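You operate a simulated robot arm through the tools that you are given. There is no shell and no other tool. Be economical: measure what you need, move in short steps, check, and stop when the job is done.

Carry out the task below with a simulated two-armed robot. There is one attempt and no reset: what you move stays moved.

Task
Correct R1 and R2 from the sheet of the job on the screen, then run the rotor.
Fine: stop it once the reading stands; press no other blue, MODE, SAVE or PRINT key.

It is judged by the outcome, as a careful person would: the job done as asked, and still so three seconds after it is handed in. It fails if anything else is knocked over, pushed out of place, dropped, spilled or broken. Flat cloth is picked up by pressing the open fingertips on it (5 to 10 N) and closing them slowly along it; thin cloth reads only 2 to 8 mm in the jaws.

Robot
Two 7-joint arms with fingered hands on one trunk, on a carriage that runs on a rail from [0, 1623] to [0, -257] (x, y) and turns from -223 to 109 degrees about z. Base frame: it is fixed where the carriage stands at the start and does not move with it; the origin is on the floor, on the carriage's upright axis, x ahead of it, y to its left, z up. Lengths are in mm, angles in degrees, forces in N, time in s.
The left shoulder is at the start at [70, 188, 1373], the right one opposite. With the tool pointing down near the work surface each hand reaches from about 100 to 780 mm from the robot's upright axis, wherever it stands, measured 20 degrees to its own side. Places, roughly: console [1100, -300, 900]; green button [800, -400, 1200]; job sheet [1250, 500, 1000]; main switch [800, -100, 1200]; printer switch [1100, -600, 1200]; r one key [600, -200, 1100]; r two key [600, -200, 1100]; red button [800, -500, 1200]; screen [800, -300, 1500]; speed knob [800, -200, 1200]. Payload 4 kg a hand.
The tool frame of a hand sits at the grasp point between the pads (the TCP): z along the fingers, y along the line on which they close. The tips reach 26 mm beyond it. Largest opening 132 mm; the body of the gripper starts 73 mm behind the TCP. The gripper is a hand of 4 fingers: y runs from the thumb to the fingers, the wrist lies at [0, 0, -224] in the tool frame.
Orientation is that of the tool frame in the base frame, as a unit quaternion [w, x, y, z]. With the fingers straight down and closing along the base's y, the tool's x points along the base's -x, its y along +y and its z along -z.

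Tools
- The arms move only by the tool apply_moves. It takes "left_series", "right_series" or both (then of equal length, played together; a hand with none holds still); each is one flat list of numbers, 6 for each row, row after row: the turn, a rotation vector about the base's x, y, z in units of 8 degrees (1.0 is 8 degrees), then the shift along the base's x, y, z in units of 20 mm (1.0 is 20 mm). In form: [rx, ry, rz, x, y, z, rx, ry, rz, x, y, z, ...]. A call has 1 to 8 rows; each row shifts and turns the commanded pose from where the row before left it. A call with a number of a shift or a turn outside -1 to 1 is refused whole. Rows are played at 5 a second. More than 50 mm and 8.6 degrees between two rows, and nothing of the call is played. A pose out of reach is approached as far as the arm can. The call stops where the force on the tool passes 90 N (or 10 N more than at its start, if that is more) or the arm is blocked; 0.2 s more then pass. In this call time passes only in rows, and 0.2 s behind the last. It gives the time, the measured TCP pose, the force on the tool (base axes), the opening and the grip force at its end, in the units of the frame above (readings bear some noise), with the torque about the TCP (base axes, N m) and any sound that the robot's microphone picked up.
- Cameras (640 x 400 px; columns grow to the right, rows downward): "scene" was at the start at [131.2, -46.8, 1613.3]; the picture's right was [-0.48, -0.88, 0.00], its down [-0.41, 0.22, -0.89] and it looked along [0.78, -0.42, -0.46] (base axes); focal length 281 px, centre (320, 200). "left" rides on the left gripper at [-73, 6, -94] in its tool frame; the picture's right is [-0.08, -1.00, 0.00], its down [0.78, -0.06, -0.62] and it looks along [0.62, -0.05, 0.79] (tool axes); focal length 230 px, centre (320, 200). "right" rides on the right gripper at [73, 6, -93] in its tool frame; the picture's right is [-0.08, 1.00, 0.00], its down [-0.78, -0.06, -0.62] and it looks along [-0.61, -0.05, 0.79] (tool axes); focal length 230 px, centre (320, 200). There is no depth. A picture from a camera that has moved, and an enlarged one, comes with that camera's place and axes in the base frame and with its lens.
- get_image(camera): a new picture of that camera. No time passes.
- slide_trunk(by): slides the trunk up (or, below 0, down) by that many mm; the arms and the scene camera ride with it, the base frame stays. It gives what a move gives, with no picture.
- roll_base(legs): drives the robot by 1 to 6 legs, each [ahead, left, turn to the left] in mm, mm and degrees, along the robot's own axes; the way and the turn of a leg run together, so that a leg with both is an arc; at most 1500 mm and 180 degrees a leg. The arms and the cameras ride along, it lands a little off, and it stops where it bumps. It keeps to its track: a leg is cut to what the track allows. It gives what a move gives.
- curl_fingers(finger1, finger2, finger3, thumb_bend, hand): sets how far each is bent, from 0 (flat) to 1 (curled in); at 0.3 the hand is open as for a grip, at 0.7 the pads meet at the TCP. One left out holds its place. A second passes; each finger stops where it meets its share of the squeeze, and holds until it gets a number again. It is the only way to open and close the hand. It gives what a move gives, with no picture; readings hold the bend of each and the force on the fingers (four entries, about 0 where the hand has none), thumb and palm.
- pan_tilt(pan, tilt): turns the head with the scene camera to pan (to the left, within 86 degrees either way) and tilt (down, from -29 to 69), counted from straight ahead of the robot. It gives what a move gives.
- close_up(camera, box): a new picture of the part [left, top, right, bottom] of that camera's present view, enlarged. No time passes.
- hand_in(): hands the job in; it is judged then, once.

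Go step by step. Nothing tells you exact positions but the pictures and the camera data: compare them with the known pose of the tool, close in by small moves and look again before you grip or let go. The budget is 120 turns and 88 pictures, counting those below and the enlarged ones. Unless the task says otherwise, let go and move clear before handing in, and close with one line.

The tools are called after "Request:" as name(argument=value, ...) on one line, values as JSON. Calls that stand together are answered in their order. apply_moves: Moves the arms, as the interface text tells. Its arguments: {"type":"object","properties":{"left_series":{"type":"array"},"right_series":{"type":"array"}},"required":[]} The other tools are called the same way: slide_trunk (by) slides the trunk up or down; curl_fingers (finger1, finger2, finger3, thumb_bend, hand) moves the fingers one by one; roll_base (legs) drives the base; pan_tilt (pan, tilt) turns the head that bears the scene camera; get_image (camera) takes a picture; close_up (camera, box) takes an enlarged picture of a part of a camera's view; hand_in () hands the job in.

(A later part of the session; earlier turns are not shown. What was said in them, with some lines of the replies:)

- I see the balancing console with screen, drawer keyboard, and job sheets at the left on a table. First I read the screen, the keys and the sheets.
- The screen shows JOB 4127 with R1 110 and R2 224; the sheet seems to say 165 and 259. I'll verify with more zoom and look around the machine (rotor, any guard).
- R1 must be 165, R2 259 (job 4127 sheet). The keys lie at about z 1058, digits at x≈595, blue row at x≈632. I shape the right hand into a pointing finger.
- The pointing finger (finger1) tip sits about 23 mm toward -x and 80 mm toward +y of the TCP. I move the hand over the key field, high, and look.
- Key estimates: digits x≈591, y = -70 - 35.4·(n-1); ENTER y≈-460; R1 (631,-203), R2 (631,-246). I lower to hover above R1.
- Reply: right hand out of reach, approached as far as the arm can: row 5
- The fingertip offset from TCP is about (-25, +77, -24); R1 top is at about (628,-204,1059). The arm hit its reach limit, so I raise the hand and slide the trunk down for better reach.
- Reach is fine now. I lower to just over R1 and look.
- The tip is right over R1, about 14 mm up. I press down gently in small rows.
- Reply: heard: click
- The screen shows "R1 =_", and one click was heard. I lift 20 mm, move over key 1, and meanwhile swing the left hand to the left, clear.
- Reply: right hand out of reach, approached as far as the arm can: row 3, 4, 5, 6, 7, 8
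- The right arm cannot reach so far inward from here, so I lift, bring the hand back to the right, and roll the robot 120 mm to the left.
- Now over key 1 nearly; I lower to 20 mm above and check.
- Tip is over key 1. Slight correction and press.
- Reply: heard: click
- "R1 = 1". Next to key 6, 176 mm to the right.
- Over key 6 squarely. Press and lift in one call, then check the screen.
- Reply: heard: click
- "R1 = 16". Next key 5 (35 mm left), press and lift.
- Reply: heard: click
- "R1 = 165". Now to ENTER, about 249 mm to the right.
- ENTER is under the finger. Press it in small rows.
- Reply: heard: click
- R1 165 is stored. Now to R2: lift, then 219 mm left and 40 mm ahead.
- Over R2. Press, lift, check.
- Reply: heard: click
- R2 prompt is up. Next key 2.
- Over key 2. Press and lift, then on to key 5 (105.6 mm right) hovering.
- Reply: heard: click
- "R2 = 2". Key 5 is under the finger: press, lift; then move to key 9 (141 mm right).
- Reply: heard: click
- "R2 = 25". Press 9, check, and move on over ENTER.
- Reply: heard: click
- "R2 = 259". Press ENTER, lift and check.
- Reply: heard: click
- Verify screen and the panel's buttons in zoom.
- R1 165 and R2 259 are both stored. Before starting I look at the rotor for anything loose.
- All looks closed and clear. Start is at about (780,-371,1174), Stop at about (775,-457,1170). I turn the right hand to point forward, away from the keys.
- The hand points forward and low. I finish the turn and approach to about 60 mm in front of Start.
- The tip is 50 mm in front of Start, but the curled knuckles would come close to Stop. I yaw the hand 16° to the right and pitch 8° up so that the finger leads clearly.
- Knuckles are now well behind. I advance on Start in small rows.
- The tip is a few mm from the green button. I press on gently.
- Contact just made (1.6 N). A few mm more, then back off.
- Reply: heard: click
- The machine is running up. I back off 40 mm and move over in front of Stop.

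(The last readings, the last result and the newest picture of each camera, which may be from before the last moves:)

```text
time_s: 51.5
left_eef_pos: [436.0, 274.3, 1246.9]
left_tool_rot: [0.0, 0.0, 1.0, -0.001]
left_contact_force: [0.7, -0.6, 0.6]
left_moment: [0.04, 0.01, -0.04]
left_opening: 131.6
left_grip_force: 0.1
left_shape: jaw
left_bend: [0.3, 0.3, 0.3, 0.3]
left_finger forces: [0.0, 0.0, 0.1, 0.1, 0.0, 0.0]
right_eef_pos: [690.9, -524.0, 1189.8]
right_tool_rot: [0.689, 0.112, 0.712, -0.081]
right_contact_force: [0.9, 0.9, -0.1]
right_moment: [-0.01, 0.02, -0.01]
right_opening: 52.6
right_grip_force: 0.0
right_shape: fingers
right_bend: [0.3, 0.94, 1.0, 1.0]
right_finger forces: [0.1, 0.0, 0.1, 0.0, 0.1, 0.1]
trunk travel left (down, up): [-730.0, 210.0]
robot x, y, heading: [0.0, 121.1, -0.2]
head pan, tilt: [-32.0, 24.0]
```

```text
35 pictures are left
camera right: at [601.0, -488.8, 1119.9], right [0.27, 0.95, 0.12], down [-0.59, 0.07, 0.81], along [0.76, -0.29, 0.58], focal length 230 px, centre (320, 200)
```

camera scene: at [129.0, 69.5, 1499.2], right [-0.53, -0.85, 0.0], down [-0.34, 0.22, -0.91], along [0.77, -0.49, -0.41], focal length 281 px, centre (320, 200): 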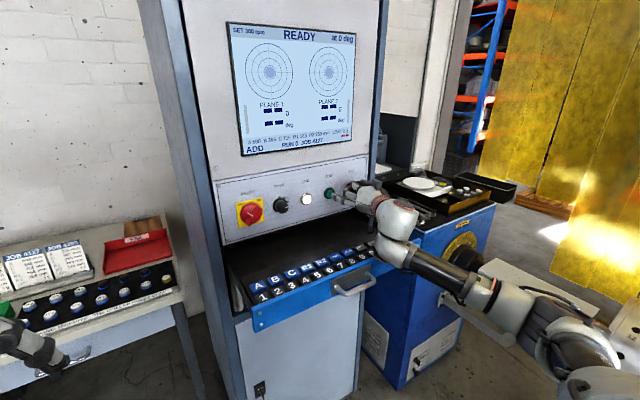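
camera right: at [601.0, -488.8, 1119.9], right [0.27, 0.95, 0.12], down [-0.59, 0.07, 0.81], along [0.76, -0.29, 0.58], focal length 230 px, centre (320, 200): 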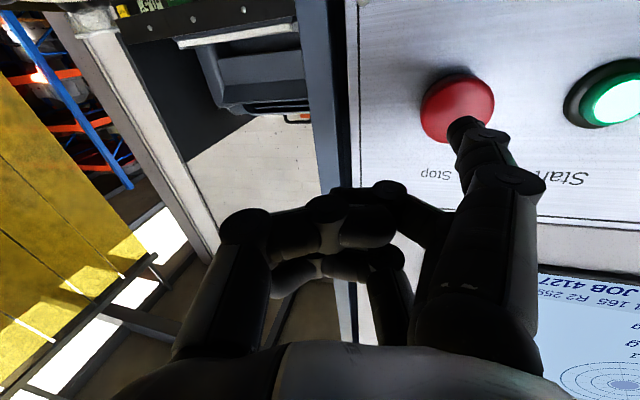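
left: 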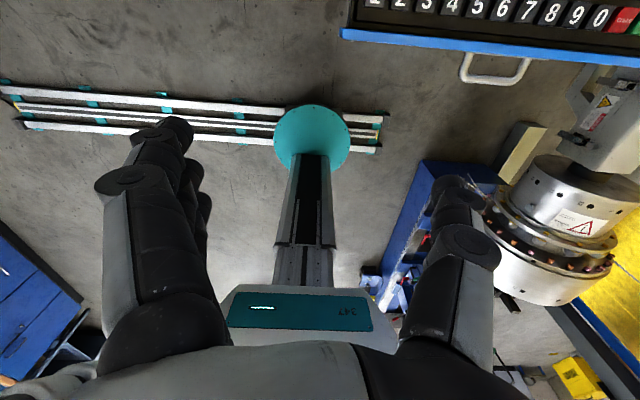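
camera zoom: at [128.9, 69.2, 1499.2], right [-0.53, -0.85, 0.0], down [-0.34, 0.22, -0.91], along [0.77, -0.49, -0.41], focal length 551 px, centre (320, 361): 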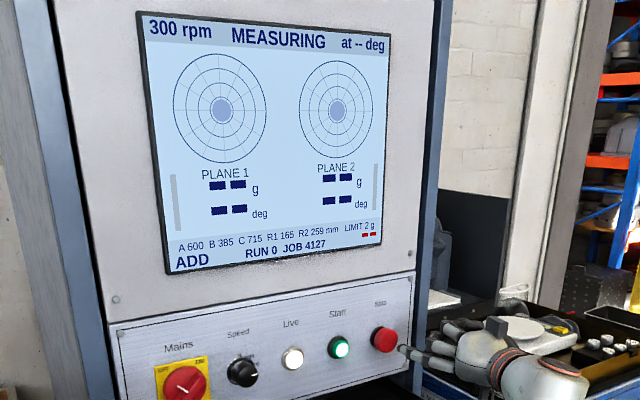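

Measuring at 300 rpm; the finger waits in front of Stop. I let time pass and read.

Request:
apply_moves(right_series=[0, 0, 0, 0, 0, 0, 0, 0, 0, 0, 0, 0, 0, 0, 0, 0, 0, 0, 0, 0, 0, 0, 0, 0, 0, 0, 0, 0, 0, 0, 0, 0, 0, 0, 0, 0, 0, 0, 0, 0, 0, 0, 0, 0, 0, 0, 0, 0])

Request:
close_up(camera="scene", box=[220, 16, 420, 220])

```text
time_s: 53.3
left_eef_pos: [436.2, 274.5, 1248.5]
left_tool_rot: [0.0, 0.0, 1.0, 0.001]
left_contact_force: [-0.4, 0.7, -0.3]
left_moment: [0.0, -0.01, 0.01]
left_opening: 131.7
left_grip_force: 0.1
left_shape: jaw
left_bend: [0.3, 0.3, 0.3, 0.3]
left_finger forces: [0.0, 0.0, 0.1, 0.0, 0.0, 0.0]
right_eef_pos: [691.0, -522.1, 1189.3]
right_tool_rot: [0.688, 0.113, 0.712, -0.081]
right_contact_force: [0.2, 0.2, -0.4]
right_moment: [-0.01, -0.01, -0.04]
right_opening: 53.0
right_grip_force: 0.0
right_shape: fingers
right_bend: [0.3, 0.94, 1.0, 1.0]
right_finger forces: [0.0, 0.1, 0.0, 0.0, 0.0, 0.0]
trunk travel left (down, up): [-730.0, 210.0]
robot x, y, heading: [0.2, 121.0, -0.2]
head pan, tilt: [-32.0, 24.0]
```

```text
1.96 times, centred on (320, 118) of scene
camera zoom: at [129.3, 69.6, 1499.1], right [-0.53, -0.85, 0.0], down [-0.34, 0.22, -0.91], along [0.77, -0.49, -0.41], focal length 551 px, centre (320, 361)
```

zoom: 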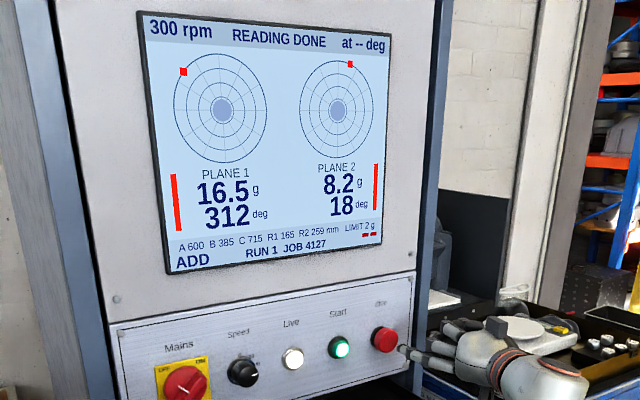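

"READING DONE" is shown, so the reading stands. Now press Stop gently.

Request:
apply_moves(right_series=[0, 0, 0, 0.6, 0, -0.1, 0, 0, 0, 0.2, 0, 0, 0, 0, 0, 0.15, 0, 0, 0, 0, 0, 0.15, 0, 0])

Request:
close_up(camera="scene", box=[220, 16, 420, 220])

```text
time_s: 54.3
left_eef_pos: [436.2, 273.3, 1247.8]
left_tool_rot: [0.0, 0.0, 1.0, -0.001]
left_contact_force: [-0.2, -0.2, 0.4]
left_moment: [0.02, 0.01, 0.04]
left_opening: 131.7
left_grip_force: 0.0
left_shape: jaw
left_bend: [0.3, 0.3, 0.3, 0.3]
left_finger forces: [0.0, 0.0, 0.0, 0.0, 0.1, 0.1]
right_eef_pos: [712.9, -522.9, 1187.8]
right_tool_rot: [0.688, 0.114, 0.713, -0.08]
right_contact_force: [-0.3, -0.5, 0.8]
right_moment: [-0.03, -0.02, 0.01]
right_opening: 52.8
right_grip_force: 0.1
right_shape: fingers
right_bend: [0.3, 0.94, 1.0, 1.0]
right_finger forces: [0.0, 0.0, 0.0, 0.1, 0.0, 0.0]
trunk travel left (down, up): [-730.0, 210.0]
robot x, y, heading: [1.5, 121.4, -0.2]
head pan, tilt: [-32.0, 24.0]
```

```text
1.96 times, centred on (320, 118) of scene
camera zoom: at [129.7, 69.7, 1499.1], right [-0.53, -0.85, 0.0], down [-0.34, 0.22, -0.91], along [0.77, -0.49, -0.41], focal length 551 px, centre (320, 361)
```

zoom: 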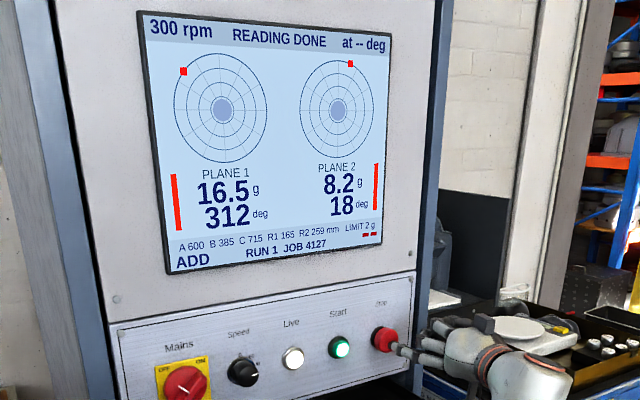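

Nearly there; a few more millimetres.

Request:
apply_moves(right_series=[0, 0, 0, 0.15, 0, 0, 0, 0, 0, 0.15, 0, 0, 0, 0, 0, 0.12, 0, 0])

```text
time_s: 55.1
left_eef_pos: [435.3, 273.7, 1247.9]
left_tool_rot: [0.001, 0.001, 1.0, 0.0]
left_contact_force: [0.4, -0.9, 0.3]
left_moment: [-0.01, -0.01, 0.04]
left_opening: 132.0
left_grip_force: 0.0
left_shape: jaw
left_bend: [0.3, 0.3, 0.3, 0.3]
left_finger forces: [0.0, 0.0, 0.0, 0.0, 0.1, 0.0]
right_eef_pos: [719.9, -522.0, 1186.2]
right_tool_rot: [0.688, 0.113, 0.712, -0.081]
right_contact_force: [-3.0, -0.5, -0.1]
right_moment: [0.02, 0.0, 0.16]
right_opening: 52.5
right_grip_force: 1.1
right_shape: fingers
right_bend: [0.3, 0.94, 1.0, 1.0]
right_finger forces: [2.6, 0.1, 0.1, 0.0, 0.0, 0.1]
trunk travel left (down, up): [-730.0, 210.0]
robot x, y, heading: [-2.2, 119.4, -0.4]
head pan, tilt: [-32.0, 24.0]
heard: click
```

Click heard. I back off clear and check the run-down.

Request:
apply_moves(right_series=[0, 0, 0, -1, 0, 0, 0, 0, 0, -1, 0, 0, 0, 0, 0, -1, 0, 0.3, 0, 0, 0, -1, 0, 0.3, 0, 0, 0, -1, 0, 0.3, 0, 0, 0, 0, 0, 0])

Request:
get_image(camera="scene")

Request:
close_up(camera="scene", box=[220, 16, 420, 220])

```text
time_s: 56.5
left_eef_pos: [435.3, 273.6, 1248.3]
left_tool_rot: [0.0, 0.0, 1.0, 0.0]
left_contact_force: [0.1, 0.2, 0.3]
left_moment: [0.0, -0.01, 0.0]
left_opening: 131.8
left_grip_force: 0.0
left_shape: jaw
left_bend: [0.3, 0.3, 0.3, 0.3]
left_finger forces: [0.1, 0.0, 0.0, 0.1, 0.1, 0.0]
right_eef_pos: [621.8, -522.6, 1204.2]
right_tool_rot: [0.688, 0.114, 0.712, -0.081]
right_contact_force: [-0.6, 0.8, -0.3]
right_moment: [0.0, 0.01, 0.01]
right_opening: 52.6
right_grip_force: 0.1
right_shape: fingers
right_bend: [0.3, 0.94, 1.0, 1.0]
right_finger forces: [0.0, 0.1, 0.0, 0.0, 0.0, 0.0]
trunk travel left (down, up): [-730.0, 210.0]
robot x, y, heading: [-1.8, 118.8, 0.1]
head pan, tilt: [-32.0, 24.0]
```

```text
32 pictures are left
camera scene: at [129.9, 69.6, 1499.1], right [-0.53, -0.85, 0.0], down [-0.34, 0.22, -0.91], along [0.77, -0.49, -0.41], focal length 281 px, centre (320, 200)
```

scene: 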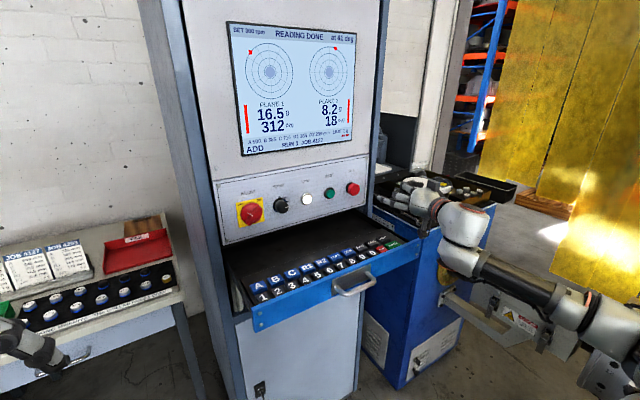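

```text
1.96 times, centred on (320, 118) of scene
camera zoom: at [129.9, 69.6, 1499.1], right [-0.53, -0.85, 0.0], down [-0.34, 0.22, -0.91], along [0.77, -0.49, -0.41], focal length 551 px, centre (320, 361)
```

zoom: 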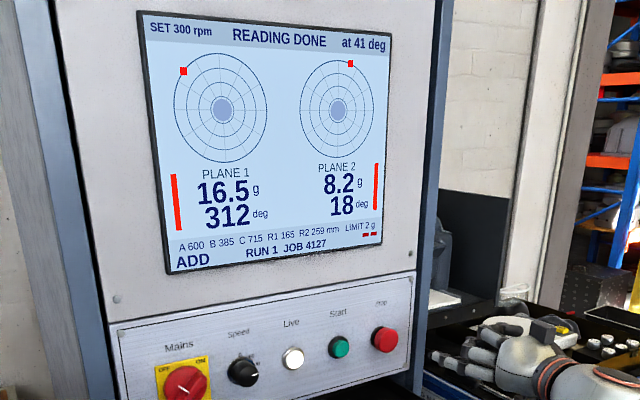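

The rotor has stopped (Start lamp off, SET 300 rpm, at 41 deg), the reading stands with R1 165 and R2 259, and the hand is clear. I hand in.

Request:
hand_in()

```text
The job is handed in.
```

R1 is now 165 and R2 is 259, as on the job 4127 sheet. I ran the rotor at the set 300 rpm until the screen showed READING DONE, then stopped it. The reading was 16.5 g at 312° in plane 1 and 8.2 g at 18° in plane 2. The sheet also lists a speed of 500 rpm and a limit of 3 g, against 300 rpm and 2 g on the machine; I left those as they were because you asked only for R1 and R2.
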